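You operate a simulated robot arm through the tools that you are given. There is no shell and no other tool. Be economical: measure what you need, move in short steps, check, and stop when the job is done.

You are at the controls of a simulated robot arm. One attempt, no reset.

## Task
Put the board patch labelled "F-71" from the patch rack on top of the white hawk. Put the valve motor labelled "R-52" from the top of the fixings bench on top of the brown card box there. Fetch the square yellow cover and set it on the teal tile. Take the tape measure with the smallest size on its label from the top of the board stack and leave it on the shelf under the sorter. Put two of the white gauge blocks from the top of the board stack on the site board shelf. Stack the battery pack that says "Pack T-42" from the top of the board stack on top of the battery pack marked "Pack T-41". Put the brown cube on top of the white film roll on the top of the sample bench. Fetch the small float and set it on top of the yellow rubber block. Put the small white cup labelled "J-24" from the top of the sample bench on the teal panel and the small white cup marked "J-21" on the top of the fixings bench. Stack the box marked "Packers" from the clear end of the power bench on top of the box marked "Tray liners". Do these in any order. Set down upright: valve motor, white gauge block, small float.

The check looks at the end state, three seconds after you hand in, the way a careful person would. Anything else that was tipped, shoved, dropped, spilled or broken makes it a failure. Lids that push on must go on centred and level and be pressed home; caps that screw on are set level and turned clockwise until they are tight.

## Robot
A 7-joint arm with a two-finger parallel gripper on a trunk, on a base that drives. Base frame: it is fixed to the floor where the robot stands at the start and does not move with it; the origin is under the middle of the robot, x ahead of it, y to its left, z up; the surface under the hand at the start is at about z = 660. Lengths are in mm, angles in degrees, forces in N, time in s.
With the tool pointing down near the work surface it reaches from about 220 to 740 mm from the robot's upright axis, wherever it stands. Its first joint turns from -166.0 to 166.0 degrees. Places, roughly: battery pack [500, 1000, 750]; bead clips box, packers box, tray liners box [-1000, 2250, 1000]; board patch [500, -250, 750]; brown cube (3x3x3 cm) [1300, -700, 800]; card box [1000, 250, 750]; shelf under the sorter [1100, -400, 400]; site board shelf (123x23 cm) [2100, 2400, 860]; small float (4x6x7 cm) [1200, -1900, 400]; small white cup [1000, -2000, 750]; square yellow cover [1500, 500, 750]; tape measure [750, 1250, 750]; teal panel (22x16x2 cm) [1200, -1700, 800]; teal tile (9x9x1 cm) [2000, 2400, 400]; top of the fixings bench [1100, 0, 800]; valve motor [1250, 0, 750]; white film roll (8x8x12 cm) [900, -2100, 900]; white gauge block [250, 1000, 750]; white hawk (20x20x13 cm) [400, -1400, 800]; yellow rubber block (10x6x5 cm) [0, 2200, 400]. Payload 1.57 kg.
The tool frame sits at the grasp point between the pads (the TCP): z along the fingers, y along the line on which they close. The tips reach 30 mm beyond it. The gripper opens to 110 mm. The fingers are 24 mm wide and 12 mm thick; the gripper's body (48 by 112 mm) begins 78 mm behind the TCP.
Orientation is that of the tool frame in the base frame, as a unit quaternion [x, y, z, w]. With the fingers straight down and closing along the base's y, the tool's x points along the base's -x, its y along +y and its z along -z.

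## Interface
- The arm moves only by the tool send_rows. Its argument "increments" is a list of rows, each an object of numbers (a shift or turn left out is 0, a gripper value left out holds the last): "fingers": the finger opening in mm, from 0 to 110; "x", "y", "z": the shift along the base's x, y, z in mm; "wx", "wy", "wz": the turn, a rotation vector about the base's x, y, z in degrees. In form: [{"fingers": .., "x": .., "y": .., "z": .., "wx": .., "wy": .., "wz": ..}, ...]. A call has 1 to 8 rows; each row shifts and turns the commanded pose from where the row before left it. Each row takes 0.2 s and may step no farther than 50 mm and 8.6 degrees from the row before; otherwise, or with a gripper value out of range, the whole call is refused. Where a pose cannot be reached the arm comes as near as it can. A force on the tool above 40 N (or 10 N above the force at the start of the call, whichever is more), or a blocked arm, ends the call early, and 0.2 s more pass. Each finger travels about 45 mm/s and halts on what it meets, pressing with about 26 N; the grip force reading is that of the motor and also rises with nothing between the fingers. The clock runs only during rows and for 0.2 s after the last one: add rows that do not move to give the fingers time. The reply holds the time, the measured pose of the TCP, the force on the tool along the base axes, the opening and the grip force, in the units named above and with some noise, with the torque about the TCP (base axes, N m) and any sound that the robot's microphone picked up, and new pictures: "show" is both (left out), scene, wrist or none.
- Cameras (640 x 400 px; columns grow to the right, rows downward): "scene" is now at [20.3, 155, 1440]; the picture's right is [-0.01, -1.00, 0.00], its down [-0.70, 0.01, -0.72] and it looks along [0.72, -0.01, -0.70] (base axes); focal length 214 px, centre (320, 200). "wrist" rides on the gripper at [70, 16, -141] in the tool frame; the picture's right is [-0.23, 0.97, 0.00], its down [-0.86, -0.20, -0.48] and it looks along [-0.47, -0.11, 0.88] (tool axes); focal length 222 px, centre (320, 200). There is no depth. A picture from a camera that has moved, and an enlarged one, comes with that camera's place and axes in the base frame and with its lens.
- lift_body(by): slides the trunk up (or, below 0, down) by that many mm; the arm and the scene camera ride with it, the base frame stays. It gives what a move gives, with no picture.
- steer(legs): drives the robot by 1 to 6 legs, each [ahead, turn to the left] in mm and degrees, along the robot's own axes; the way and the turn of a leg run together, so that a leg with both is an arc; at most 1500 mm and 180 degrees a leg. The arm and the cameras ride along, it lands a little off, and it stops where it bumps. It gives what a move gives, and a new picture of the scene camera.
- pan_tilt(pan, tilt): turns the head with the scene camera to pan (to the left, within 155 degrees either way) and tilt (down, from -29 to 69), counted from straight ahead of the robot. It gives what a move gives, and a new picture of the scene camera.
- zoom(camera, box): a new picture of the part [left, top, right, bottom] of that camera's present view, enlarged. The clock stands still meanwhile.
- close_job(): hands the job in; it is judged then, once.

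Go step by step. Nothing tells you exact positions but the pictures and the camera data: compare them with the known pose of the tool, close in by small moves and look again before you grip or let go. The budget is 567 turns and 360 pictures, counting those below and the enlarged ones. Unless the task says otherwise, let go and move clear before handing in.

The tools are called as a command line: name --argument value ..., lists and objects as JSON in quotes. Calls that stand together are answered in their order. send_rows: Moves the arm, as the interface text tells. Its arguments: {"type":"object","properties":{"increments":{"type":"array","items":{"type":"object","properties":{"fingers":{"type":"number"},"x":{"type":"number"},"y":{"type":"number"},"z":{"type":"number"},"wx":{"type":"number"},"wy":{"type":"number"},"wz":{"type":"number"}}}},"show":{"type":"string","enum":["both","scene","wrist","none"]}},"required":["increments"]} The other tools are called the same way: lift_body (by) slides the trunk up or down; steer (legs) drives the base; pan_tilt (pan, tilt) turns the head that bears the scene camera; zoom (camera, box) takes an enlarged picture of a part of a camera's view; close_job () hands the job in.

At the start:

```text
time_s: 0.0
eef_pos: [391.4, 394.3, 1125.2]
ee_rot: [0.0, 1.0, 0.001, 0.0]
contact_force: [-0.3, 0.0, -0.6]
moment: [0.0, -0.01, 0.01]
finger_gap: 110.5
finger_force: 0.0
trunk travel left (down, up): [-375.0, 215.0]
robot x, y, heading: [1.0, 1.3, -0.1]
head pan, tilt: [-0.8, 44.3]
```

scene: 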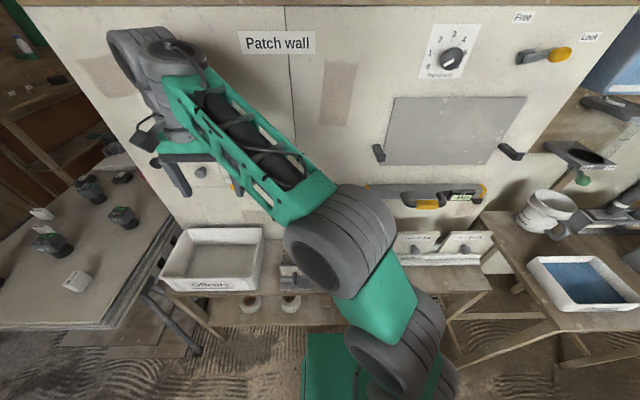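
wrist: 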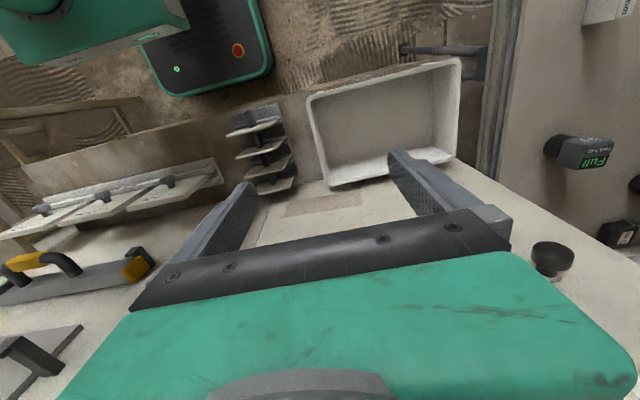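

I see a patch wall straight ahead, with the board stack on the left and a bench with a tray on the right. First I'll survey by turning the head.

pan_tilt --pan 60 --tilt 35

pan_tilt --pan -60 --tilt 35

pan_tilt --pan 140 --tilt 30

pan_tilt --pan -140 --tilt 30

```text
time_s: 1.3
eef_pos: [391.9, 396.1, 1124.0]
ee_rot: [0.0, 1.0, 0.001, 0.0]
contact_force: [0.4, -0.6, -0.2]
moment: [0.0, -0.02, -0.06]
finger_gap: 109.9
finger_force: 0.0
trunk travel left (down, up): [-375.0, 215.0]
robot x, y, heading: [-2.2, 2.4, -0.1]
head pan, tilt: [60.0, 35.0]
camera scene: at [-17.4, 232.3, 1453.9], right [0.87, -0.5, 0.0], down [-0.29, -0.5, -0.82], along [0.41, 0.71, -0.57], focal length 214 px, centre (320, 200)
```

scene: 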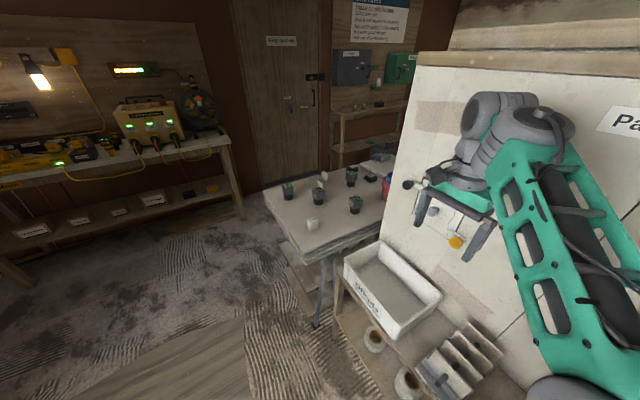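

```text
time_s: 3.3
eef_pos: [393.2, 394.9, 1124.7]
ee_rot: [-0.001, 1.0, 0.0, 0.0]
contact_force: [-0.6, -0.4, -0.2]
moment: [-0.01, -0.02, 0.0]
finger_gap: 110.0
finger_force: 0.0
trunk travel left (down, up): [-375.0, 215.0]
robot x, y, heading: [-5.1, 1.7, 0.3]
head pan, tilt: [-60.0, 35.0]
camera scene: at [-17.4, 79.8, 1453.9], right [-0.87, -0.5, 0.0], down [-0.29, 0.5, -0.82], along [0.41, -0.71, -0.57], focal length 214 px, centre (320, 200)
```

scene: 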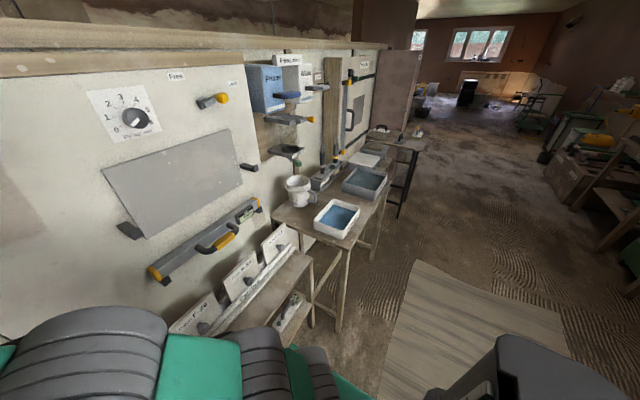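

```text
time_s: 6.2
eef_pos: [393.1, 394.3, 1125.8]
ee_rot: [0.0, 1.0, 0.0, 0.0]
contact_force: [1.1, -0.7, -0.5]
moment: [-0.03, 0.0, 0.01]
finger_gap: 110.2
finger_force: 0.1
trunk travel left (down, up): [-375.0, 215.0]
robot x, y, heading: [-0.8, -1.2, -0.1]
head pan, tilt: [140.0, 30.0]
camera scene: at [-130.8, 214.2, 1461.7], right [0.64, 0.77, 0.0], down [0.38, -0.32, -0.87], along [-0.66, 0.56, -0.5], focal length 214 px, centre (320, 200)
```

scene: 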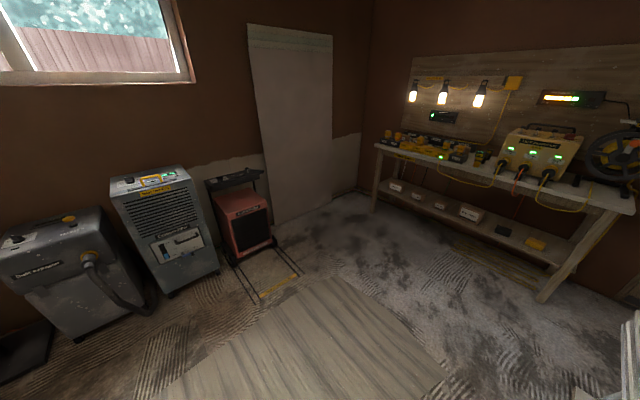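

```text
time_s: 10.1
eef_pos: [392.7, 394.8, 1124.5]
ee_rot: [0.0, 1.0, 0.0, 0.0]
contact_force: [-0.5, -0.1, 0.3]
moment: [0.03, 0.01, 0.01]
finger_gap: 109.9
finger_force: 0.1
trunk travel left (down, up): [-375.0, 215.0]
robot x, y, heading: [5.6, -2.9, -0.1]
head pan, tilt: [-140.0, 30.0]
camera scene: at [-130.8, 97.9, 1461.7], right [-0.64, 0.77, 0.0], down [0.38, 0.32, -0.87], along [-0.66, -0.56, -0.5], focal length 214 px, centre (320, 200)
```

scene: 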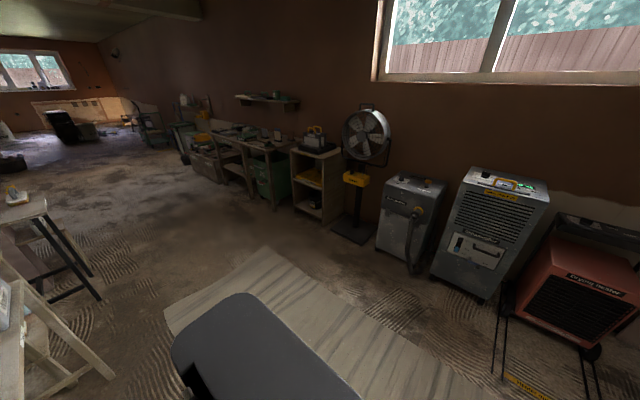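

The room is laid out as listed. I begin with the patch rack, looking down to its right side.

pan_tilt --pan -40 --tilt 50

zoom --camera "scene" --box '[200, 120, 520, 320]'

zoom --camera "wrist" --box '[0, 50, 320, 250]'

```text
time_s: 11.9
eef_pos: [391.2, 394.8, 1126.3]
ee_rot: [0.0, 1.0, 0.0, 0.001]
contact_force: [-1.2, 0.2, -0.3]
moment: [0.0, 0.01, -0.04]
finger_gap: 110.2
finger_force: 0.0
trunk travel left (down, up): [-375.0, 215.0]
robot x, y, heading: [-1.7, 2.1, -0.0]
head pan, tilt: [-40.0, 50.0]
camera scene: at [-2.5, 106.5, 1432.2], right [-0.64, -0.77, 0.0], down [-0.59, 0.49, -0.64], along [0.49, -0.41, -0.77], focal length 214 px, centre (320, 200)
```

scene: 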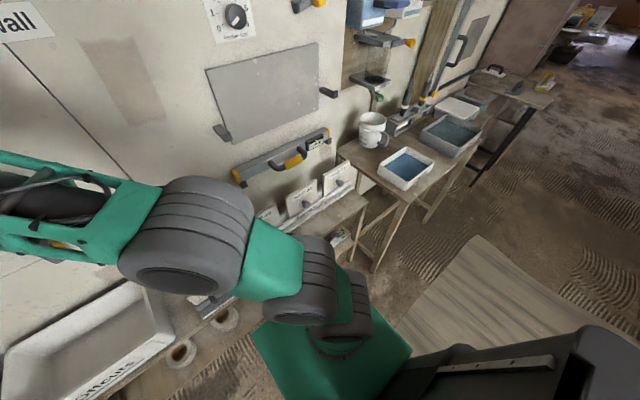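

```text
2.00 times, centred on (360, 220) of scene
camera zoom: at [-2.5, 106.5, 1432.2], right [-0.64, -0.77, 0.0], down [-0.59, 0.49, -0.64], along [0.49, -0.41, -0.77], focal length 429 px, centre (240, 160)
```

zoom: 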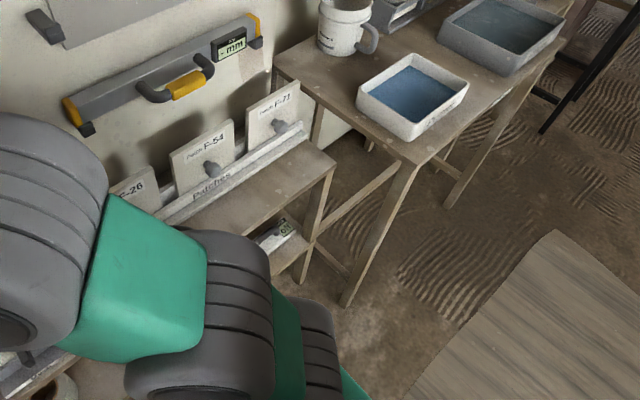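

```text
2.00 times, centred on (160, 150) of wrist
camera zoom: at [322.5, 411.4, 1266.1], right [0.23, 0.97, 0.0], down [0.86, -0.2, 0.48], along [0.47, -0.11, -0.88], focal length 444 px, centre (640, 300)
```

zoom: 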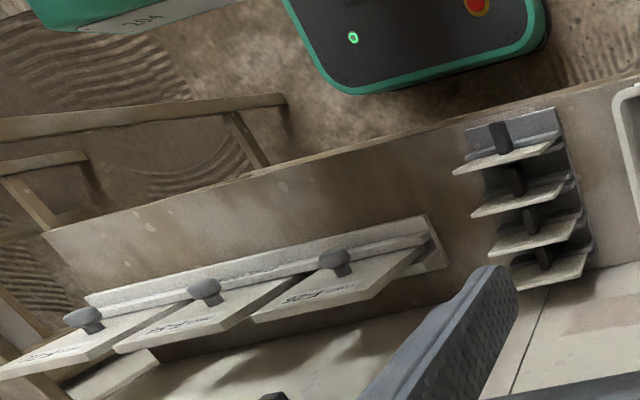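

The F-71 patch is the rightmost, its knob at about (446, -381, 755) by two views. I'll swing the arm over there and tilt the fingers toward the face of the patch.

send_rows --increments '[{"y": -49}, {"y": -49}, {"y": -49}, {"y": -49}, {"y": -49}, {"y": -49}, {"y": -49}, {"y": -49}]' --show "none"

send_rows --increments '[{"y": -48, "wy": -8.5}, {"y": -48, "wy": -8.5}, {"y": -48, "wy": -8.5}, {"y": -48, "wy": -8.5}, {"y": -48, "wy": -8.5}, {"y": -48, "wy": -8.5}, {"y": -48, "wy": -8.5}, {"y": -48, "wy": -8.5}]' --show "both"

```text
time_s: 13.7
eef_pos: [386.7, -1.5, 1122.6]
ee_rot: [0.0, 1.0, 0.0, 0.0]
contact_force: [-0.8, 0.0, -1.0]
moment: [-0.02, -0.01, -0.01]
finger_gap: 109.9
finger_force: 0.2
trunk travel left (down, up): [-375.0, 215.0]
robot x, y, heading: [-1.0, -2.5, 0.1]
head pan, tilt: [-40.0, 50.0]
```

```text
time_s: 14.6
eef_pos: [405.0, -87.1, 1173.0]
ee_rot: [-0.108, 0.945, 0.015, 0.308]
contact_force: [-1.0, 0.0, 1.0]
moment: [-0.03, -0.12, -0.02]
finger_gap: 110.1
finger_force: 0.0
out of reach, approached as far as the arm can: row 4
trunk travel left (down, up): [-375.0, 215.0]
robot x, y, heading: [1.6, -2.7, -0.1]
head pan, tilt: [-40.0, 50.0]
stopped in row 4: the arm was blocked; the commanded pose is now the measured one
camera scene: at [-5.8, 107.2, 1418.9], right [-0.64, -0.77, 0.0], down [-0.58, 0.49, -0.64], along [0.49, -0.41, -0.76], focal length 214 px, centre (320, 200)
camera wrist: at [265.5, -97.6, 1245.2], right [-0.03, 1.0, 0.09], down [0.44, -0.07, 0.9], along [0.9, 0.07, -0.43], focal length 222 px, centre (320, 200)
```

scene: 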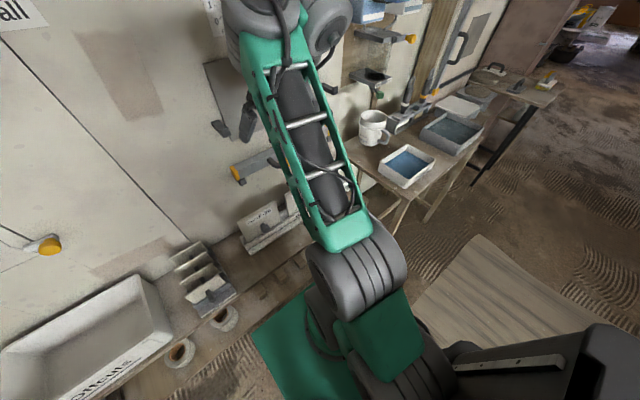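
wrist: 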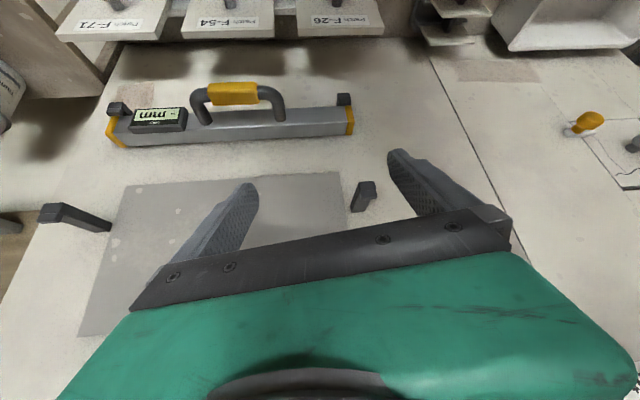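

The arm ran out of wrist range while high, so I'll lower it in front of the rack first and then continue tilting.

send_rows --increments '[{"y": -40, "z": -28, "x": -8}, {"y": -40, "z": -28, "x": -8}, {"y": -40, "z": -28, "x": -8}, {"y": -40, "z": -28, "x": -8}, {"y": -40, "z": -28}, {"y": -40, "z": -28}, {"y": -30, "z": -35}, {"y": -24, "z": -35}]' --show "none"

send_rows --increments '[{"z": -35}, {"z": -35}]'

```text
time_s: 16.4
eef_pos: [359.0, -353.2, 1062.2]
ee_rot: [-0.104, 0.962, 0.005, 0.251]
contact_force: [-0.1, -0.6, 0.6]
moment: [-0.01, 0.04, 0.0]
finger_gap: 110.1
finger_force: 0.0
out of reach, approached as far as the arm can: row 2, 3, 4, 5, 6, 7, 8
trunk travel left (down, up): [-375.0, 215.0]
robot x, y, heading: [-0.6, -1.5, -0.0]
head pan, tilt: [-40.0, 50.0]
```

```text
time_s: 17.0
eef_pos: [339.5, -347.2, 1051.5]
ee_rot: [-0.104, 0.963, 0.002, 0.25]
contact_force: [-0.3, 0.3, 0.6]
moment: [-0.01, -0.03, 0.01]
finger_gap: 109.8
finger_force: 0.1
out of reach, approached as far as the arm can: row 1, 2
trunk travel left (down, up): [-375.0, 215.0]
robot x, y, heading: [1.1, -1.2, -0.1]
head pan, tilt: [-40.0, 50.0]
camera scene: at [-2.7, 106.9, 1432.2], right [-0.64, -0.77, 0.0], down [-0.59, 0.49, -0.64], along [0.49, -0.41, -0.77], focal length 214 px, centre (320, 200)
camera wrist: at [209.0, -352.4, 1140.7], right [0.0, 1.0, 0.06], down [0.54, -0.05, 0.84], along [0.84, 0.04, -0.54], focal length 222 px, centre (320, 200)
```

scene: 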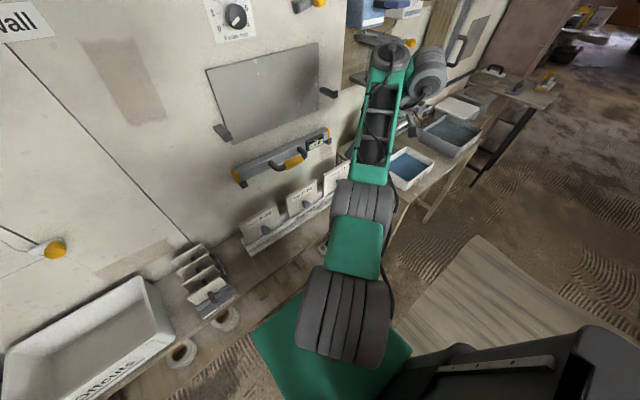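
wrist: 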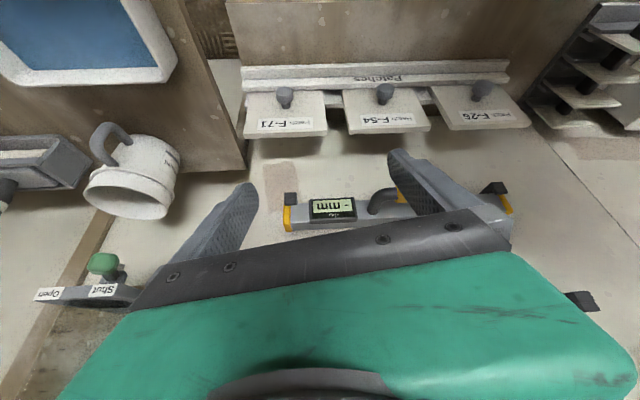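

The tilt is limited this close in. I'll back the base off 200 mm and lower the trunk for a better horizontal reach.

steer --legs '[[-220, 0]]'

lift_body --by -200

send_rows --increments '[{"wy": -8, "x": 20}, {"wy": -8, "x": 20}, {"wy": -8, "x": 20}, {"wy": -8, "x": 20}]' --show "none"

```text
time_s: 18.7
eef_pos: [115.1, -347.3, 1050.9]
ee_rot: [-0.103, 0.963, 0.003, 0.248]
contact_force: [-0.6, 0.2, 0.5]
moment: [-0.06, 0.03, -0.01]
finger_gap: 110.2
finger_force: 0.0
trunk travel left (down, up): [-375.0, 215.0]
robot x, y, heading: [-224.6, 0.4, 0.1]
head pan, tilt: [-40.0, 50.0]
camera scene: at [-227.1, 106.5, 1432.2], right [-0.64, -0.77, 0.0], down [-0.59, 0.49, -0.64], along [0.49, -0.41, -0.77], focal length 214 px, centre (320, 200)
```

scene: 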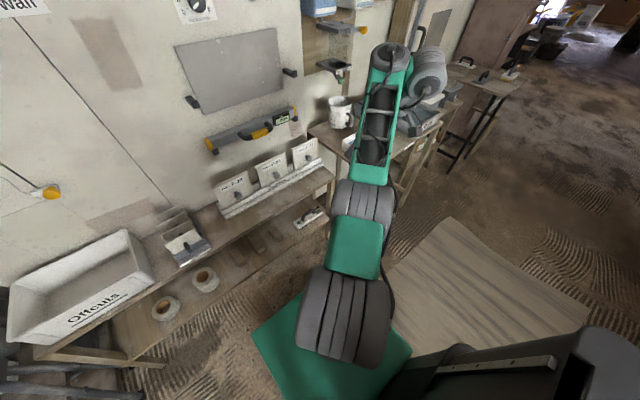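

```text
time_s: 20.9
eef_pos: [114.2, -348.4, 850.9]
ee_rot: [-0.104, 0.963, 0.003, 0.249]
contact_force: [-0.6, 0.3, 1.1]
moment: [-0.01, -0.04, 0.02]
finger_gap: 110.0
finger_force: 0.0
trunk travel left (down, up): [-175.0, 415.0]
robot x, y, heading: [-224.5, -0.5, -0.0]
head pan, tilt: [-40.0, 50.0]
```

```text
time_s: 21.9
eef_pos: [113.4, -347.5, 850.6]
ee_rot: [-0.103, 0.963, 0.002, 0.249]
contact_force: [-0.5, 0.0, -0.6]
moment: [-0.02, -0.02, 0.0]
finger_gap: 110.0
finger_force: 0.1
out of reach, approached as far as the arm can: row 1, 2, 3, 4
trunk travel left (down, up): [-175.0, 415.0]
robot x, y, heading: [-224.3, -3.1, -0.1]
head pan, tilt: [-40.0, 50.0]
```

send_rows --increments '[{"x": 40}, {"x": 40}, {"x": 40}, {"x": 40}, {"x": 30}]' --show "none"

```text
time_s: 23.1
eef_pos: [296.1, -353.3, 884.0]
ee_rot: [-0.104, 0.963, 0.004, 0.249]
contact_force: [-0.1, 0.0, 0.4]
moment: [-0.01, -0.01, 0.0]
finger_gap: 110.1
finger_force: 0.1
out of reach, approached as far as the arm can: row 1, 2, 3, 4
trunk travel left (down, up): [-175.0, 415.0]
robot x, y, heading: [-227.3, 2.4, -0.1]
head pan, tilt: [-40.0, 50.0]
```

send_rows --increments '[{"wy": -8}, {"wy": -8}, {"wy": -8}, {"wy": -8}]' --show "none"

```text
time_s: 24.1
eef_pos: [326.6, -377.6, 924.8]
ee_rot: [-0.101, 0.939, -0.018, 0.328]
contact_force: [-1.3, -0.2, 0.3]
moment: [0.01, 0.04, 0.02]
finger_gap: 110.1
finger_force: 0.0
out of reach, approached as far as the arm can: row 1, 2, 3, 4
trunk travel left (down, up): [-175.0, 415.0]
robot x, y, heading: [-225.9, 2.9, -0.1]
head pan, tilt: [-40.0, 50.0]
```

The wrist pitch is limited to about 38°, which is enough since the pads pinch the knob from its sides. I'll square up the closing axis and look.

send_rows --increments '[{"wz": -5, "wx": 3, "z": -20}, {"wz": -5, "wx": 3, "z": -30}, {"z": -20}]' --show "both"

```text
time_s: 24.9
eef_pos: [323.9, -402.4, 883.9]
ee_rot: [-0.03, 0.949, 0.01, 0.313]
contact_force: [0.0, 0.1, 0.5]
moment: [-0.01, 0.0, 0.01]
finger_gap: 109.9
finger_force: 0.1
out of reach, approached as far as the arm can: row 1, 2, 3
trunk travel left (down, up): [-175.0, 415.0]
robot x, y, heading: [-224.9, 1.1, -0.3]
head pan, tilt: [-40.0, 50.0]
camera scene: at [-227.0, 106.4, 1232.2], right [-0.64, -0.77, 0.0], down [-0.59, 0.49, -0.64], along [0.49, -0.41, -0.77], focal length 214 px, centre (320, 200)
camera wrist: at [182.6, -394.1, 956.2], right [0.12, 0.98, 0.13], down [0.41, -0.17, 0.89], along [0.9, -0.05, -0.43], focal length 222 px, centre (320, 200)
```

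scene: 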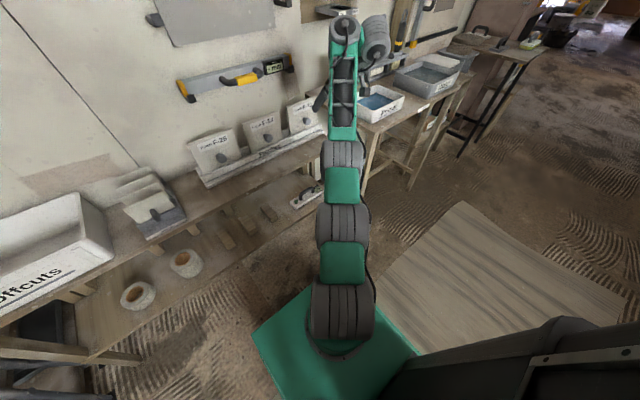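
wrist: 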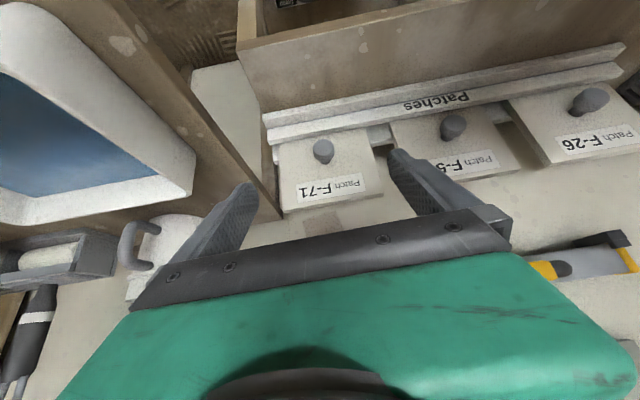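

Knob confirmed at about (446, -388, 754). I'll advance along the finger direction to about 50 mm short of it and look again.

send_rows --increments '[{"x": 28, "y": 5, "z": -26}, {"x": 28, "y": 5, "z": -26}, {"x": 27, "y": 4, "z": -26}]' --show "wrist"

```text
time_s: 25.7
eef_pos: [354.3, -391.9, 848.3]
ee_rot: [-0.03, 0.947, 0.008, 0.321]
contact_force: [-0.4, 0.4, 0.3]
moment: [-0.01, 0.05, -0.03]
finger_gap: 110.0
finger_force: 0.0
out of reach, approached as far as the arm can: row 1, 2, 3
trunk travel left (down, up): [-175.0, 415.0]
robot x, y, heading: [-225.7, 1.8, -0.2]
head pan, tilt: [-40.0, 50.0]
camera wrist: at [211.1, -382.5, 917.7], right [0.12, 0.98, 0.13], down [0.4, -0.17, 0.9], along [0.91, -0.06, -0.42], focal length 222 px, centre (320, 200)
```

wrist: 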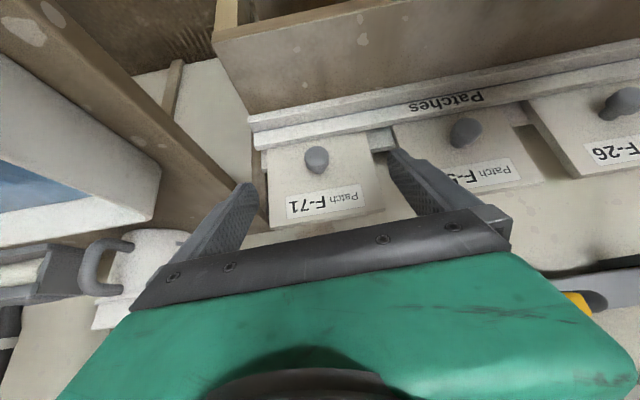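

send_rows --increments '[{"fingers": 60, "wy": 4, "x": 12, "z": -14}, {"x": 12, "z": -14}, {"x": 12, "y": 1, "z": -14}, {}]' --show "wrist"

```text
time_s: 26.7
eef_pos: [369.6, -380.7, 809.2]
ee_rot: [-0.03, 0.958, 0.009, 0.286]
contact_force: [-0.2, 0.7, 0.6]
moment: [0.03, 0.01, -0.02]
finger_gap: 59.7
finger_force: 0.0
out of reach, approached as far as the arm can: row 1, 2, 3
trunk travel left (down, up): [-175.0, 415.0]
robot x, y, heading: [-230.4, 5.5, -0.1]
head pan, tilt: [-40.0, 50.0]
camera wrist: at [232.8, -371.9, 889.2], right [0.13, 0.98, 0.12], down [0.46, -0.17, 0.87], along [0.88, -0.06, -0.48], focal length 222 px, centre (320, 200)
```

wrist: 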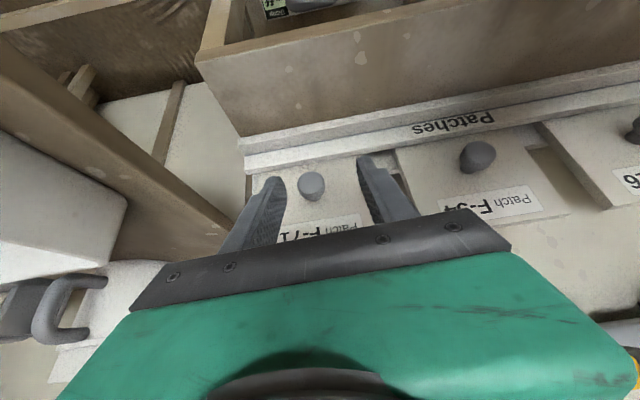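

send_rows --increments '[{"wy": 1, "x": 16, "y": -4, "z": -4}, {"x": 16, "y": -3, "z": -8}, {"x": 14, "y": -3, "z": -8}, {}]' --show "wrist"

```text
time_s: 27.7
eef_pos: [375.5, -376.9, 797.8]
ee_rot: [-0.033, 0.961, 0.007, 0.276]
contact_force: [0.5, -0.7, 0.1]
moment: [-0.04, 0.01, 0.0]
finger_gap: 60.0
finger_force: 0.1
out of reach, approached as far as the arm can: row 1, 2, 3
trunk travel left (down, up): [-175.0, 415.0]
robot x, y, heading: [-223.7, 0.8, 0.1]
head pan, tilt: [-40.0, 50.0]
camera wrist: at [240.7, -367.1, 879.8], right [0.13, 0.99, 0.12], down [0.48, -0.16, 0.86], along [0.87, -0.05, -0.5], focal length 222 px, centre (320, 200)
```

wrist: 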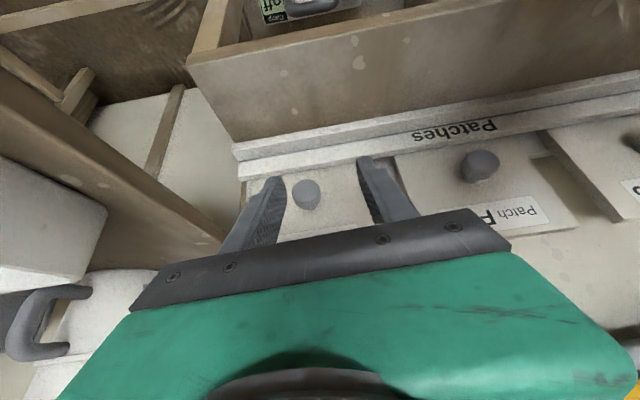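

I'm at full stretch rather than the tilt limit, so I'll edge the base 50 mm forward with the arm held.

steer --legs '[[50, 0]]'

send_rows --increments '[{"y": -5, "z": -8}, {"y": -5, "z": -8}, {"y": -4, "z": -8}, {}]' --show "wrist"

```text
time_s: 28.6
eef_pos: [426.3, -375.3, 796.6]
ee_rot: [-0.034, 0.961, 0.008, 0.276]
contact_force: [0.1, 0.6, 0.0]
moment: [-0.01, -0.01, 0.01]
finger_gap: 59.9
finger_force: 0.1
trunk travel left (down, up): [-175.0, 415.0]
robot x, y, heading: [-171.5, -3.0, 0.2]
head pan, tilt: [-40.0, 50.0]
camera scene: at [-176.0, 106.4, 1232.2], right [-0.64, -0.77, 0.0], down [-0.59, 0.49, -0.64], along [0.49, -0.41, -0.77], focal length 214 px, centre (320, 200)
```

scene: 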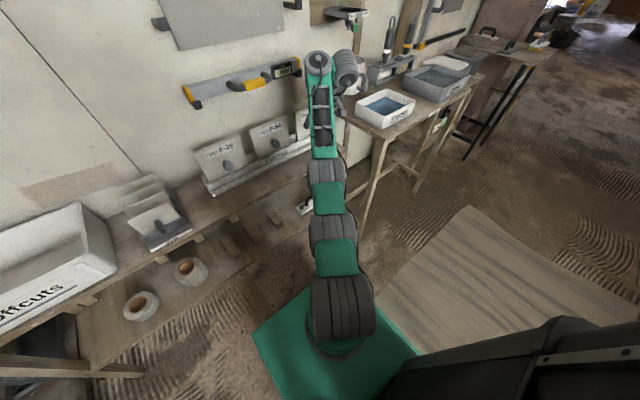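

```text
time_s: 29.6
eef_pos: [426.6, -375.4, 798.0]
ee_rot: [-0.033, 0.961, 0.007, 0.276]
contact_force: [-0.7, 0.8, 0.2]
moment: [0.0, 0.01, 0.01]
finger_gap: 60.1
finger_force: 0.0
out of reach, approached as far as the arm can: row 1, 2, 3
trunk travel left (down, up): [-175.0, 415.0]
robot x, y, heading: [-169.7, 0.1, -0.2]
head pan, tilt: [-40.0, 50.0]
camera wrist: at [292.1, -366.9, 879.7], right [0.12, 0.99, 0.12], down [0.48, -0.16, 0.86], along [0.87, -0.05, -0.5], focal length 222 px, centre (320, 200)
```

wrist: 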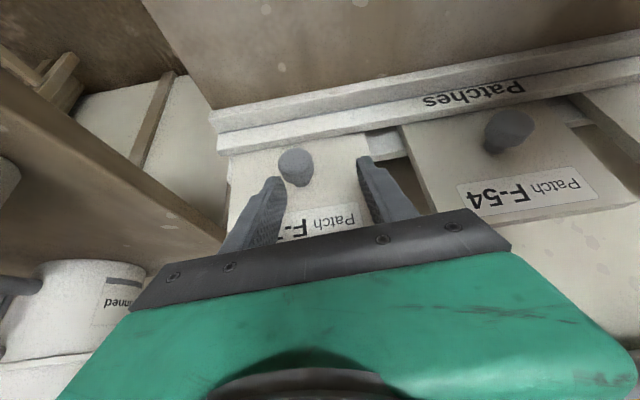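

send_rows --increments '[{"wy": 6, "y": -5}, {"wy": 6, "y": -5}, {"y": -5}, {}]' --show "none"

```text
time_s: 30.6
eef_pos: [420.7, -388.6, 796.9]
ee_rot: [-0.032, 0.984, 0.01, 0.174]
contact_force: [1.2, 0.0, -0.5]
moment: [0.0, -0.02, 0.01]
finger_gap: 59.9
finger_force: 0.0
out of reach, approached as far as the arm can: row 2
trunk travel left (down, up): [-175.0, 415.0]
robot x, y, heading: [-172.4, -4.1, 0.1]
head pan, tilt: [-40.0, 50.0]
```

The arm was nearly straight from a low shoulder. I'll retract, raise the trunk again and try the tilt with the hand well below the shoulder.

send_rows --increments '[{"x": -30, "z": 10}, {"x": -40, "z": 20}, {"x": -40, "z": 20}]' --show "none"

lift_body --by 300

send_rows --increments '[{"z": -45}, {"z": -45}, {"z": -45}, {"z": -45}, {"z": -45}, {"z": -45}, {"z": -45}]' --show "none"

send_rows --increments '[{"wy": -8}, {"wy": -8}, {"wy": -8}, {"wy": -8}]' --show "scene"

```text
time_s: 31.4
eef_pos: [319.5, -394.4, 849.4]
ee_rot: [-0.032, 0.984, 0.013, 0.173]
contact_force: [0.1, -0.3, -0.8]
moment: [0.03, 0.03, 0.0]
finger_gap: 59.9
finger_force: 0.0
out of reach, approached as far as the arm can: row 3
trunk travel left (down, up): [-175.0, 415.0]
robot x, y, heading: [-173.6, 0.4, -0.1]
head pan, tilt: [-40.0, 50.0]
```

```text
time_s: 34.4
eef_pos: [319.6, -394.7, 1150.1]
ee_rot: [-0.033, 0.984, 0.013, 0.173]
contact_force: [-0.3, 0.3, -0.1]
moment: [0.03, -0.02, -0.02]
finger_gap: 60.2
finger_force: 0.1
trunk travel left (down, up): [-475.0, 115.0]
robot x, y, heading: [-174.0, 0.1, -0.1]
head pan, tilt: [-40.0, 50.0]
```

```text
time_s: 36.0
eef_pos: [345.7, -453.5, 915.1]
ee_rot: [-0.035, 0.987, 0.024, 0.158]
contact_force: [-0.2, -0.3, -0.6]
moment: [-0.05, 0.03, 0.0]
finger_gap: 60.0
finger_force: 0.0
out of reach, approached as far as the arm can: row 1, 2, 3, 4, 6, 7
trunk travel left (down, up): [-475.0, 115.0]
robot x, y, heading: [-172.2, -1.7, 0.0]
head pan, tilt: [-40.0, 50.0]
```

```text
time_s: 37.0
eef_pos: [344.9, -457.1, 935.8]
ee_rot: [-0.038, 0.982, 0.029, 0.185]
contact_force: [0.4, -0.1, 0.1]
moment: [0.03, 0.02, 0.0]
finger_gap: 60.1
finger_force: 0.0
out of reach, approached as far as the arm can: row 1, 2, 3, 4
trunk travel left (down, up): [-475.0, 115.0]
robot x, y, heading: [-179.8, -2.5, 0.0]
head pan, tilt: [-40.0, 50.0]
camera scene: at [-175.9, 106.3, 1532.2], right [-0.64, -0.77, 0.0], down [-0.59, 0.49, -0.64], along [0.49, -0.41, -0.77], focal length 214 px, centre (320, 200)
```

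scene: 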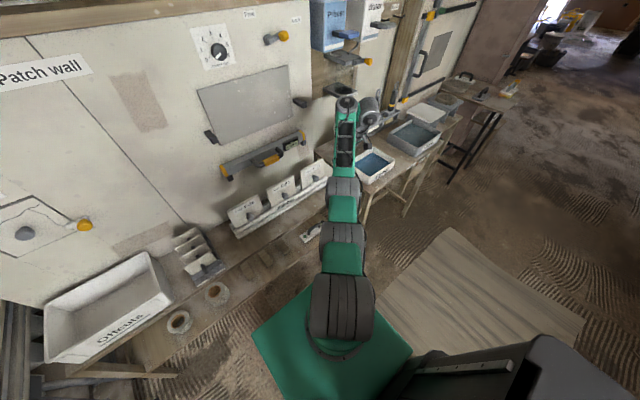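

send_rows --increments '[{"wy": 8, "x": -20, "y": 20}, {"wy": 8, "x": -20, "y": 20}, {"wy": 5, "x": -20, "y": 20}, {"x": -20, "y": 20}, {"z": -20}, {"z": -20}]' --show "none"

```text
time_s: 38.4
eef_pos: [311.6, -426.3, 913.6]
ee_rot: [-0.031, 0.999, 0.037, 0.002]
contact_force: [0.2, -0.3, 0.3]
moment: [-0.04, -0.01, -0.05]
finger_gap: 60.0
finger_force: 0.1
out of reach, approached as far as the arm can: row 1, 2, 3, 4, 5, 6
trunk travel left (down, up): [-475.0, 115.0]
robot x, y, heading: [-174.7, 2.1, 0.0]
head pan, tilt: [-40.0, 50.0]
```

send_rows --increments '[{"y": 45, "z": 10}, {"y": 45, "z": 10}, {"y": 45, "z": 10}, {"y": 45, "z": 10}, {"y": 45}, {"y": 45}, {"y": 45}, {"y": 45}]' --show "none"

send_rows --increments '[{"y": 45}, {"y": 45}, {"z": -30}, {"z": -30}, {"z": -30}]' --show "scene"

```text
time_s: 40.2
eef_pos: [441.1, -148.7, 1019.3]
ee_rot: [-0.031, 0.999, 0.037, 0.001]
contact_force: [-0.5, 0.5, -0.5]
moment: [0.01, 0.0, 0.01]
finger_gap: 60.0
finger_force: 0.1
out of reach, approached as far as the arm can: row 1, 2, 3, 4, 5, 6, 7, 8
trunk travel left (down, up): [-475.0, 115.0]
robot x, y, heading: [-175.4, 3.1, 0.1]
head pan, tilt: [-40.0, 50.0]
```

```text
time_s: 41.4
eef_pos: [490.5, -66.5, 952.6]
ee_rot: [-0.032, 0.999, 0.038, 0.0]
contact_force: [-0.2, 0.5, 0.6]
moment: [-0.01, -0.02, -0.01]
finger_gap: 60.0
finger_force: 0.1
out of reach, approached as far as the arm can: row 1, 2, 3, 4, 5
trunk travel left (down, up): [-475.0, 115.0]
robot x, y, heading: [-173.8, -3.6, -0.1]
head pan, tilt: [-40.0, 50.0]
camera scene: at [-175.8, 106.7, 1532.2], right [-0.64, -0.77, 0.0], down [-0.59, 0.49, -0.64], along [0.49, -0.41, -0.77], focal length 214 px, centre (320, 200)
```

scene: 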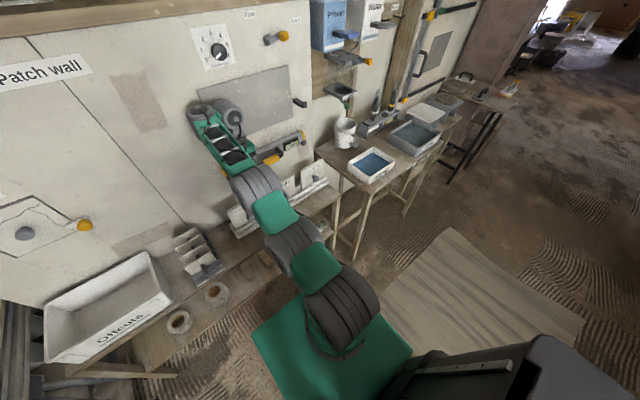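

send_rows --increments '[{"x": -40}, {"x": -40}, {"x": -40}, {"x": -40}, {"x": -40}]' --show "none"

```text
time_s: 42.6
eef_pos: [464.1, -87.4, 1005.5]
ee_rot: [-0.031, 0.999, 0.036, 0.001]
contact_force: [0.5, 0.2, -0.2]
moment: [0.03, 0.01, 0.0]
finger_gap: 59.8
finger_force: 0.1
out of reach, approached as far as the arm can: row 1, 2, 3, 4, 5
trunk travel left (down, up): [-475.0, 115.0]
robot x, y, heading: [-172.5, 4.0, 0.1]
head pan, tilt: [-40.0, 50.0]
```

It acts as if the wrist pitch joint sits at its end with a steep forearm; a lower trunk and a higher hand relative to the shoulder free it. I'll raise the arm, then lower the trunk fully.

send_rows --increments '[{"x": -20, "z": 45}, {"x": -20, "z": 45}, {"x": -20, "z": 45}, {"x": -20, "z": 45}, {"x": -20, "z": 45}, {"x": -20, "z": 45}]' --show "none"

lift_body --by -350

send_rows --increments '[{"y": -45}, {"y": -45}, {"y": -45}, {"y": -45}, {"y": -45}, {"y": -45}, {"y": -30}]' --show "none"

```text
time_s: 44.0
eef_pos: [348.1, -90.9, 1275.3]
ee_rot: [-0.031, 0.999, 0.036, 0.001]
contact_force: [0.2, 0.4, 0.2]
moment: [-0.01, -0.02, -0.01]
finger_gap: 59.7
finger_force: 0.0
trunk travel left (down, up): [-475.0, 115.0]
robot x, y, heading: [-173.4, 2.3, -0.1]
head pan, tilt: [-40.0, 50.0]
```

```text
time_s: 47.4
eef_pos: [347.4, -90.9, 925.6]
ee_rot: [-0.032, 0.999, 0.035, 0.002]
contact_force: [0.2, -0.2, -0.5]
moment: [-0.01, 0.02, 0.01]
finger_gap: 60.1
finger_force: 0.1
trunk travel left (down, up): [-125.0, 465.0]
robot x, y, heading: [-169.9, -0.7, -0.2]
head pan, tilt: [-40.0, 50.0]
```

```text
time_s: 47.8
eef_pos: [351.8, -116.8, 926.5]
ee_rot: [-0.027, 0.999, 0.034, 0.008]
contact_force: [4.3, -4.7, -7.5]
moment: [0.57, -0.03, 0.37]
finger_gap: 60.0
finger_force: 0.0
trunk travel left (down, up): [-125.0, 465.0]
robot x, y, heading: [-172.9, 0.0, 0.1]
head pan, tilt: [-40.0, 50.0]
stopped in row 1: the force on the tool passed its limit at 75 N (the readings are from after the stop); the commanded pose is now the measured one
```

A contact stopped the move; I need to see what touched.

pan_tilt --pan -20 --tilt 35

zoom --camera "wrist" --box '[0, 0, 640, 400]'

```text
time_s: 48.6
eef_pos: [350.7, -119.2, 925.5]
ee_rot: [-0.027, 0.999, 0.033, 0.007]
contact_force: [5.8, -2.1, -11.9]
moment: [0.19, -0.03, 0.13]
finger_gap: 59.9
finger_force: 0.0
trunk travel left (down, up): [-125.0, 465.0]
robot x, y, heading: [-171.7, -2.3, 0.2]
head pan, tilt: [-20.0, 35.0]
camera scene: at [-152.2, 125.8, 1203.9], right [-0.34, -0.94, 0.0], down [-0.54, 0.2, -0.82], along [0.77, -0.28, -0.57], focal length 214 px, centre (320, 200)
```

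scene: 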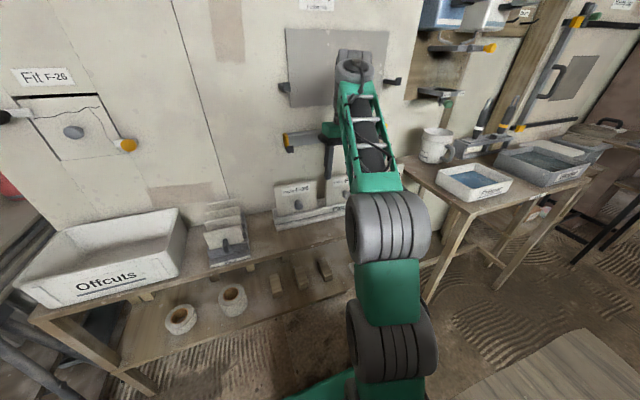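

```text
1.00 times, centred on (320, 200) of wrist (not enlarged: the box is as wide or as high as the picture)
camera zoom: at [279.1, -114.9, 1065.9], right [0.17, 0.98, 0.07], down [0.86, -0.19, 0.48], along [0.48, -0.02, -0.88], focal length 222 px, centre (320, 200)
```

zoom: 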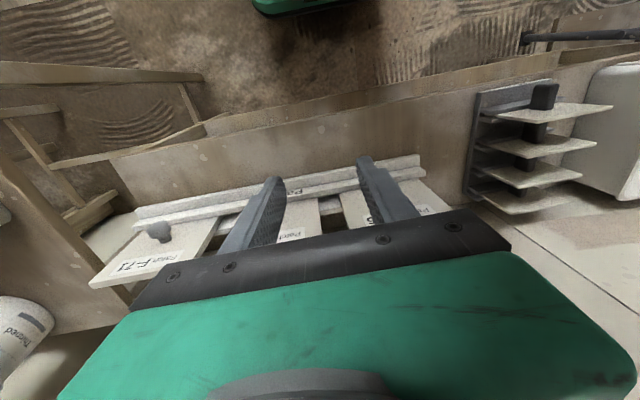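

zoom --camera "scene" --box '[260, 20, 460, 220]'

```text
2.00 times, centred on (360, 120) of scene
camera zoom: at [-152.2, 125.8, 1203.9], right [-0.34, -0.94, 0.0], down [-0.54, 0.2, -0.82], along [0.77, -0.28, -0.57], focal length 429 px, centre (240, 360)
```

zoom: 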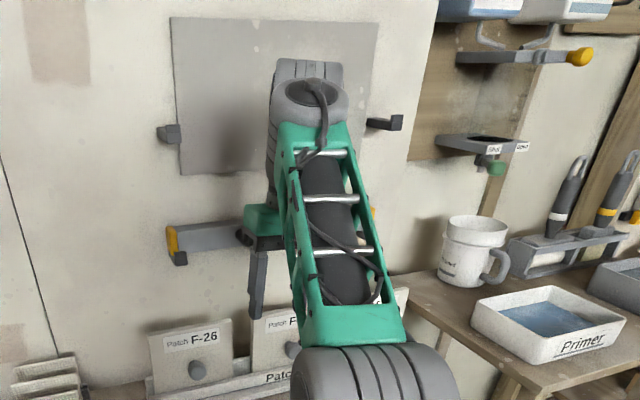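

The hand is pressing against its own forearm in a folded posture. I'll undo that: go back toward the starting posture with trunk at its original height.

send_rows --increments '[{"y": 30}, {"y": 30}]' --show "none"

lift_body --by 250

send_rows --increments '[{"y": 45, "wz": 2}, {"y": 45, "wz": 2}, {"y": 45}, {"y": 45}, {"y": 45}, {"y": 45}, {"y": 45}, {"y": 45}]' --show "none"

pan_tilt --pan 10 --tilt 40

```text
time_s: 49.2
eef_pos: [350.6, -57.3, 925.3]
ee_rot: [-0.025, 0.999, 0.035, 0.006]
contact_force: [0.9, 0.2, -0.3]
moment: [0.01, 0.0, 0.0]
finger_gap: 59.8
finger_force: 0.0
trunk travel left (down, up): [-125.0, 465.0]
robot x, y, heading: [-173.7, 4.6, 0.1]
head pan, tilt: [-20.0, 35.0]
```

```text
time_s: 51.8
eef_pos: [350.8, -56.8, 1175.6]
ee_rot: [-0.027, 0.999, 0.033, 0.007]
contact_force: [0.2, -0.3, 0.5]
moment: [0.0, -0.01, 0.01]
finger_gap: 60.1
finger_force: 0.0
trunk travel left (down, up): [-375.0, 215.0]
robot x, y, heading: [-173.0, 1.0, 0.1]
head pan, tilt: [-20.0, 35.0]
```

```text
time_s: 53.6
eef_pos: [343.0, 265.4, 1168.2]
ee_rot: [-0.062, 0.997, 0.035, 0.006]
contact_force: [0.1, -0.9, 0.2]
moment: [0.03, 0.04, -0.02]
finger_gap: 60.0
finger_force: 0.1
out of reach, approached as far as the arm can: row 7, 8
trunk travel left (down, up): [-375.0, 215.0]
robot x, y, heading: [-171.7, -2.1, 0.1]
head pan, tilt: [-20.0, 35.0]
```

```text
time_s: 54.6
eef_pos: [342.1, 264.0, 1169.0]
ee_rot: [-0.062, 0.997, 0.035, 0.006]
contact_force: [1.5, 0.2, -0.3]
moment: [-0.02, -0.01, -0.01]
finger_gap: 59.9
finger_force: 0.1
trunk travel left (down, up): [-375.0, 215.0]
robot x, y, heading: [-174.3, 4.9, -0.1]
head pan, tilt: [10.0, 40.0]
camera scene: at [-151.2, 170.8, 1446.3], right [0.17, -0.98, 0.0], down [-0.63, -0.11, -0.77], along [0.75, 0.13, -0.64], focal length 214 px, centre (320, 200)
```

scene: 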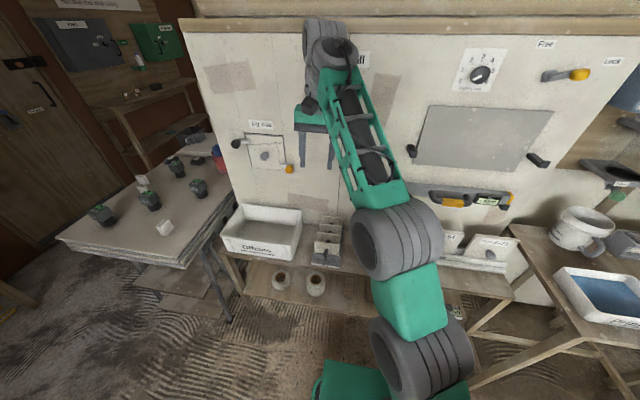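

send_rows --increments '[{"z": -40, "x": -10}, {"z": -40, "x": -10}, {"z": -40, "x": -10}, {"z": -40, "x": -10}, {"z": -40}, {"z": -30}]' --show "none"

send_rows --increments '[{"y": -45}, {"y": -45}, {"y": -45}, {"y": -45}, {"y": -45}, {"y": -45}, {"y": -45}, {"y": -45}]' --show "none"

send_rows --increments '[{"y": -45}, {"y": -45}, {"y": -45}, {"y": -45}, {"y": -45}, {"y": -45}]' --show "none"

```text
time_s: 56.0
eef_pos: [301.4, 269.5, 937.7]
ee_rot: [-0.062, 0.997, 0.034, 0.005]
contact_force: [0.2, -0.1, -0.1]
moment: [-0.01, 0.0, -0.03]
finger_gap: 60.0
finger_force: 0.0
trunk travel left (down, up): [-375.0, 215.0]
robot x, y, heading: [-173.7, -1.2, 0.1]
head pan, tilt: [10.0, 40.0]
```

```text
time_s: 57.8
eef_pos: [299.0, -92.5, 937.5]
ee_rot: [-0.062, 0.997, 0.034, 0.005]
contact_force: [-0.8, -0.3, 0.5]
moment: [-0.04, 0.01, 0.02]
finger_gap: 60.3
finger_force: 0.1
trunk travel left (down, up): [-375.0, 215.0]
robot x, y, heading: [-173.9, -2.0, -0.3]
head pan, tilt: [10.0, 40.0]
```

```text
time_s: 59.2
eef_pos: [300.0, -364.0, 939.8]
ee_rot: [-0.062, 0.997, 0.034, 0.005]
contact_force: [-0.1, 0.5, 0.1]
moment: [0.01, 0.02, 0.0]
finger_gap: 60.2
finger_force: 0.2
trunk travel left (down, up): [-375.0, 215.0]
robot x, y, heading: [-173.7, -2.3, -0.2]
head pan, tilt: [10.0, 40.0]
```

Free again. Now lower with the tool down, fix yaw, and tilt in steps.

send_rows --increments '[{"z": -40, "wz": -4}, {"z": -40, "wz": -3}, {"wy": -8}, {"wy": -8}, {"wy": -8}]' --show "none"

send_rows --increments '[{"wy": -8}, {"wy": -8}, {"wy": -8}]' --show "none"

```text
time_s: 60.4
eef_pos: [353.0, -432.3, 927.8]
ee_rot: [-0.007, 0.983, 0.034, 0.179]
contact_force: [-1.1, 0.7, 0.2]
moment: [-0.02, 0.02, -0.04]
finger_gap: 59.8
finger_force: 0.1
out of reach, approached as far as the arm can: row 3, 4, 5
trunk travel left (down, up): [-375.0, 215.0]
robot x, y, heading: [-171.0, -1.0, 0.1]
head pan, tilt: [10.0, 40.0]
```

```text
time_s: 61.2
eef_pos: [355.0, -432.9, 927.5]
ee_rot: [-0.007, 0.983, 0.035, 0.178]
contact_force: [-0.8, -0.4, -0.7]
moment: [0.0, 0.01, 0.02]
finger_gap: 60.1
finger_force: 0.0
out of reach, approached as far as the arm can: row 1, 2, 3
trunk travel left (down, up): [-375.0, 215.0]
robot x, y, heading: [-174.1, 1.6, -0.0]
head pan, tilt: [10.0, 40.0]
```

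Outward tilt is limited to ~20°. Gripping the knob at that tilt would need a large inward tilt when laying the patch flat, so I test how far the hand tilts inward.

send_rows --increments '[{"x": -40, "y": 30, "wy": 8}, {"x": -40, "y": 30, "wy": 8}, {"wy": 8}, {"wy": 8}, {"wy": 8}, {"wy": 8}, {"wy": 8}, {"wy": 8}]' --show "none"

send_rows --increments '[{"wy": 8}, {"wy": 8}, {"wy": 8}]' --show "wrist"

```text
time_s: 62.9
eef_pos: [304.0, -332.9, 917.5]
ee_rot: [0.01, 0.971, 0.093, -0.22]
contact_force: [-0.5, -8.0, -33.2]
moment: [1.46, -0.47, 0.06]
finger_gap: 59.9
finger_force: 0.0
out of reach, approached as far as the arm can: row 4, 5, 6, 8
trunk travel left (down, up): [-375.0, 215.0]
robot x, y, heading: [-175.5, 0.7, 0.0]
head pan, tilt: [10.0, 40.0]
stopped in row 8: the force on the tool passed its limit at 150 N (the readings are from after the stop); the commanded pose is now the measured one
```

```text
time_s: 63.4
eef_pos: [267.5, -304.5, 882.2]
ee_rot: [0.013, 0.949, 0.093, -0.302]
contact_force: [-0.6, 2.6, -21.2]
moment: [-0.49, 0.5, 0.08]
finger_gap: 59.8
finger_force: 0.1
out of reach, approached as far as the arm can: row 1, 2
trunk travel left (down, up): [-375.0, 215.0]
robot x, y, heading: [-173.4, -0.4, -0.4]
head pan, tilt: [10.0, 40.0]
stopped in row 2: the force on the tool passed its limit at 167 N (the readings are from after the stop); the commanded pose is now the measured one
camera wrist: at [292.5, -316.3, 1038.4], right [0.26, 0.96, 0.03], down [0.96, -0.26, -0.14], along [-0.13, 0.07, -0.99], focal length 222 px, centre (320, 200)
```

wrist: 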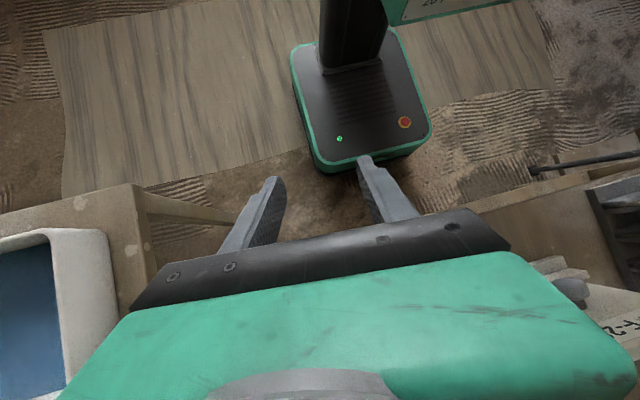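

Inward tilt ends against the forearm. I'll return to vertical and test a sideways tilt about the radial axis.

send_rows --increments '[{"wy": -8, "z": 15}, {"wy": -8, "z": 15}, {"wy": -8}, {"wy": -8}]' --show "none"

send_rows --increments '[{"wx": 6.5, "wy": -4.5}, {"wx": 6.5, "wy": -4.5}, {"wx": 6.5, "wy": -4.5}, {"wx": 6.5, "wy": -4.5}, {"wx": 6.5, "wy": -4.5}, {"wx": 6.5, "wy": -4.5}, {"wx": 6.5, "wy": -4.5}]' --show "scene"

```text
time_s: 64.4
eef_pos: [267.5, -304.0, 911.8]
ee_rot: [-0.013, 0.995, 0.094, -0.028]
contact_force: [-0.1, -0.5, 0.3]
moment: [-0.03, 0.01, -0.03]
finger_gap: 60.0
finger_force: 0.1
trunk travel left (down, up): [-375.0, 215.0]
robot x, y, heading: [-174.4, -1.9, 0.0]
head pan, tilt: [10.0, 40.0]
```

```text
time_s: 66.0
eef_pos: [237.7, -246.0, 848.7]
ee_rot: [-0.04, 0.916, 0.363, 0.167]
contact_force: [-0.8, -0.4, 0.5]
moment: [-0.04, 0.0, -0.01]
finger_gap: 60.2
finger_force: 0.1
out of reach, approached as far as the arm can: row 2, 3, 4, 5, 6, 7
trunk travel left (down, up): [-375.0, 215.0]
robot x, y, heading: [-175.1, 0.5, 0.3]
head pan, tilt: [10.0, 40.0]
camera scene: at [-151.4, 170.8, 1446.4], right [0.17, -0.98, 0.0], down [-0.63, -0.11, -0.77], along [0.75, 0.13, -0.64], focal length 214 px, centre (320, 200)
```

scene: 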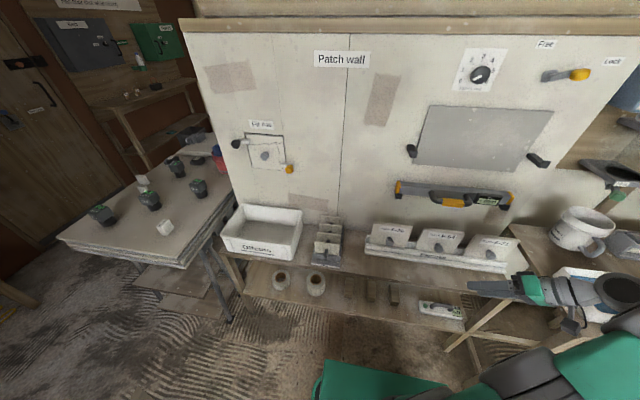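

Sideways tilt goes further, but a simpler way: pinch the knob with a vertical tool (the round knob pivots between the pads) and lay the patch down by lowering its edge. I'll restore the vertical tool and drive forward.

send_rows --increments '[{"wx": -6.5, "wy": 3, "z": 10}, {"wx": -6.5, "wy": 3, "z": 10}, {"wx": -6.5, "wy": 3, "z": 10}, {"wx": -6.5, "wy": 3, "z": 10}, {"wx": -6.5, "wy": 3, "z": 10}, {"wx": -6.5, "wy": 3, "z": 10}, {"wx": -4, "z": 10}]' --show "none"

pan_tilt --pan -30 --tilt 50

```text
time_s: 67.6
eef_pos: [238.1, -246.2, 920.3]
ee_rot: [-0.037, 0.999, 0.003, 0.001]
contact_force: [-0.2, -0.2, 0.3]
moment: [-0.01, -0.02, 0.02]
finger_gap: 59.8
finger_force: 0.0
trunk travel left (down, up): [-375.0, 215.0]
robot x, y, heading: [-171.4, -3.7, 0.1]
head pan, tilt: [10.0, 40.0]
```

```text
time_s: 68.7
eef_pos: [238.5, -245.6, 919.0]
ee_rot: [-0.036, 0.999, 0.003, 0.0]
contact_force: [0.3, 0.0, -0.3]
moment: [-0.02, -0.01, 0.01]
finger_gap: 60.0
finger_force: 0.1
trunk travel left (down, up): [-375.0, 215.0]
robot x, y, heading: [-174.3, -3.7, -0.1]
head pan, tilt: [-30.0, 50.0]
camera scene: at [-168.2, 117.5, 1432.2], right [-0.5, -0.87, 0.0], down [-0.66, 0.38, -0.64], along [0.56, -0.32, -0.77], focal length 214 px, centre (320, 200)
```

scene: 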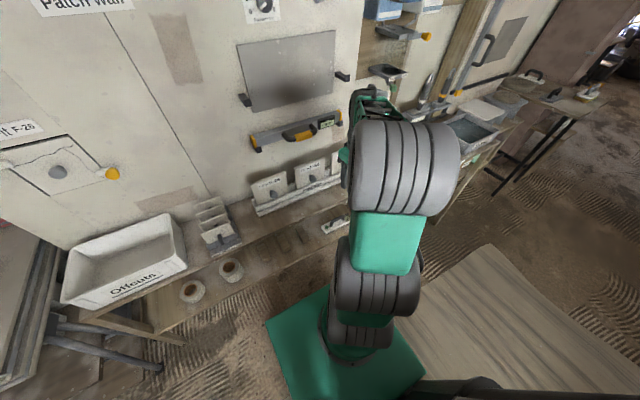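

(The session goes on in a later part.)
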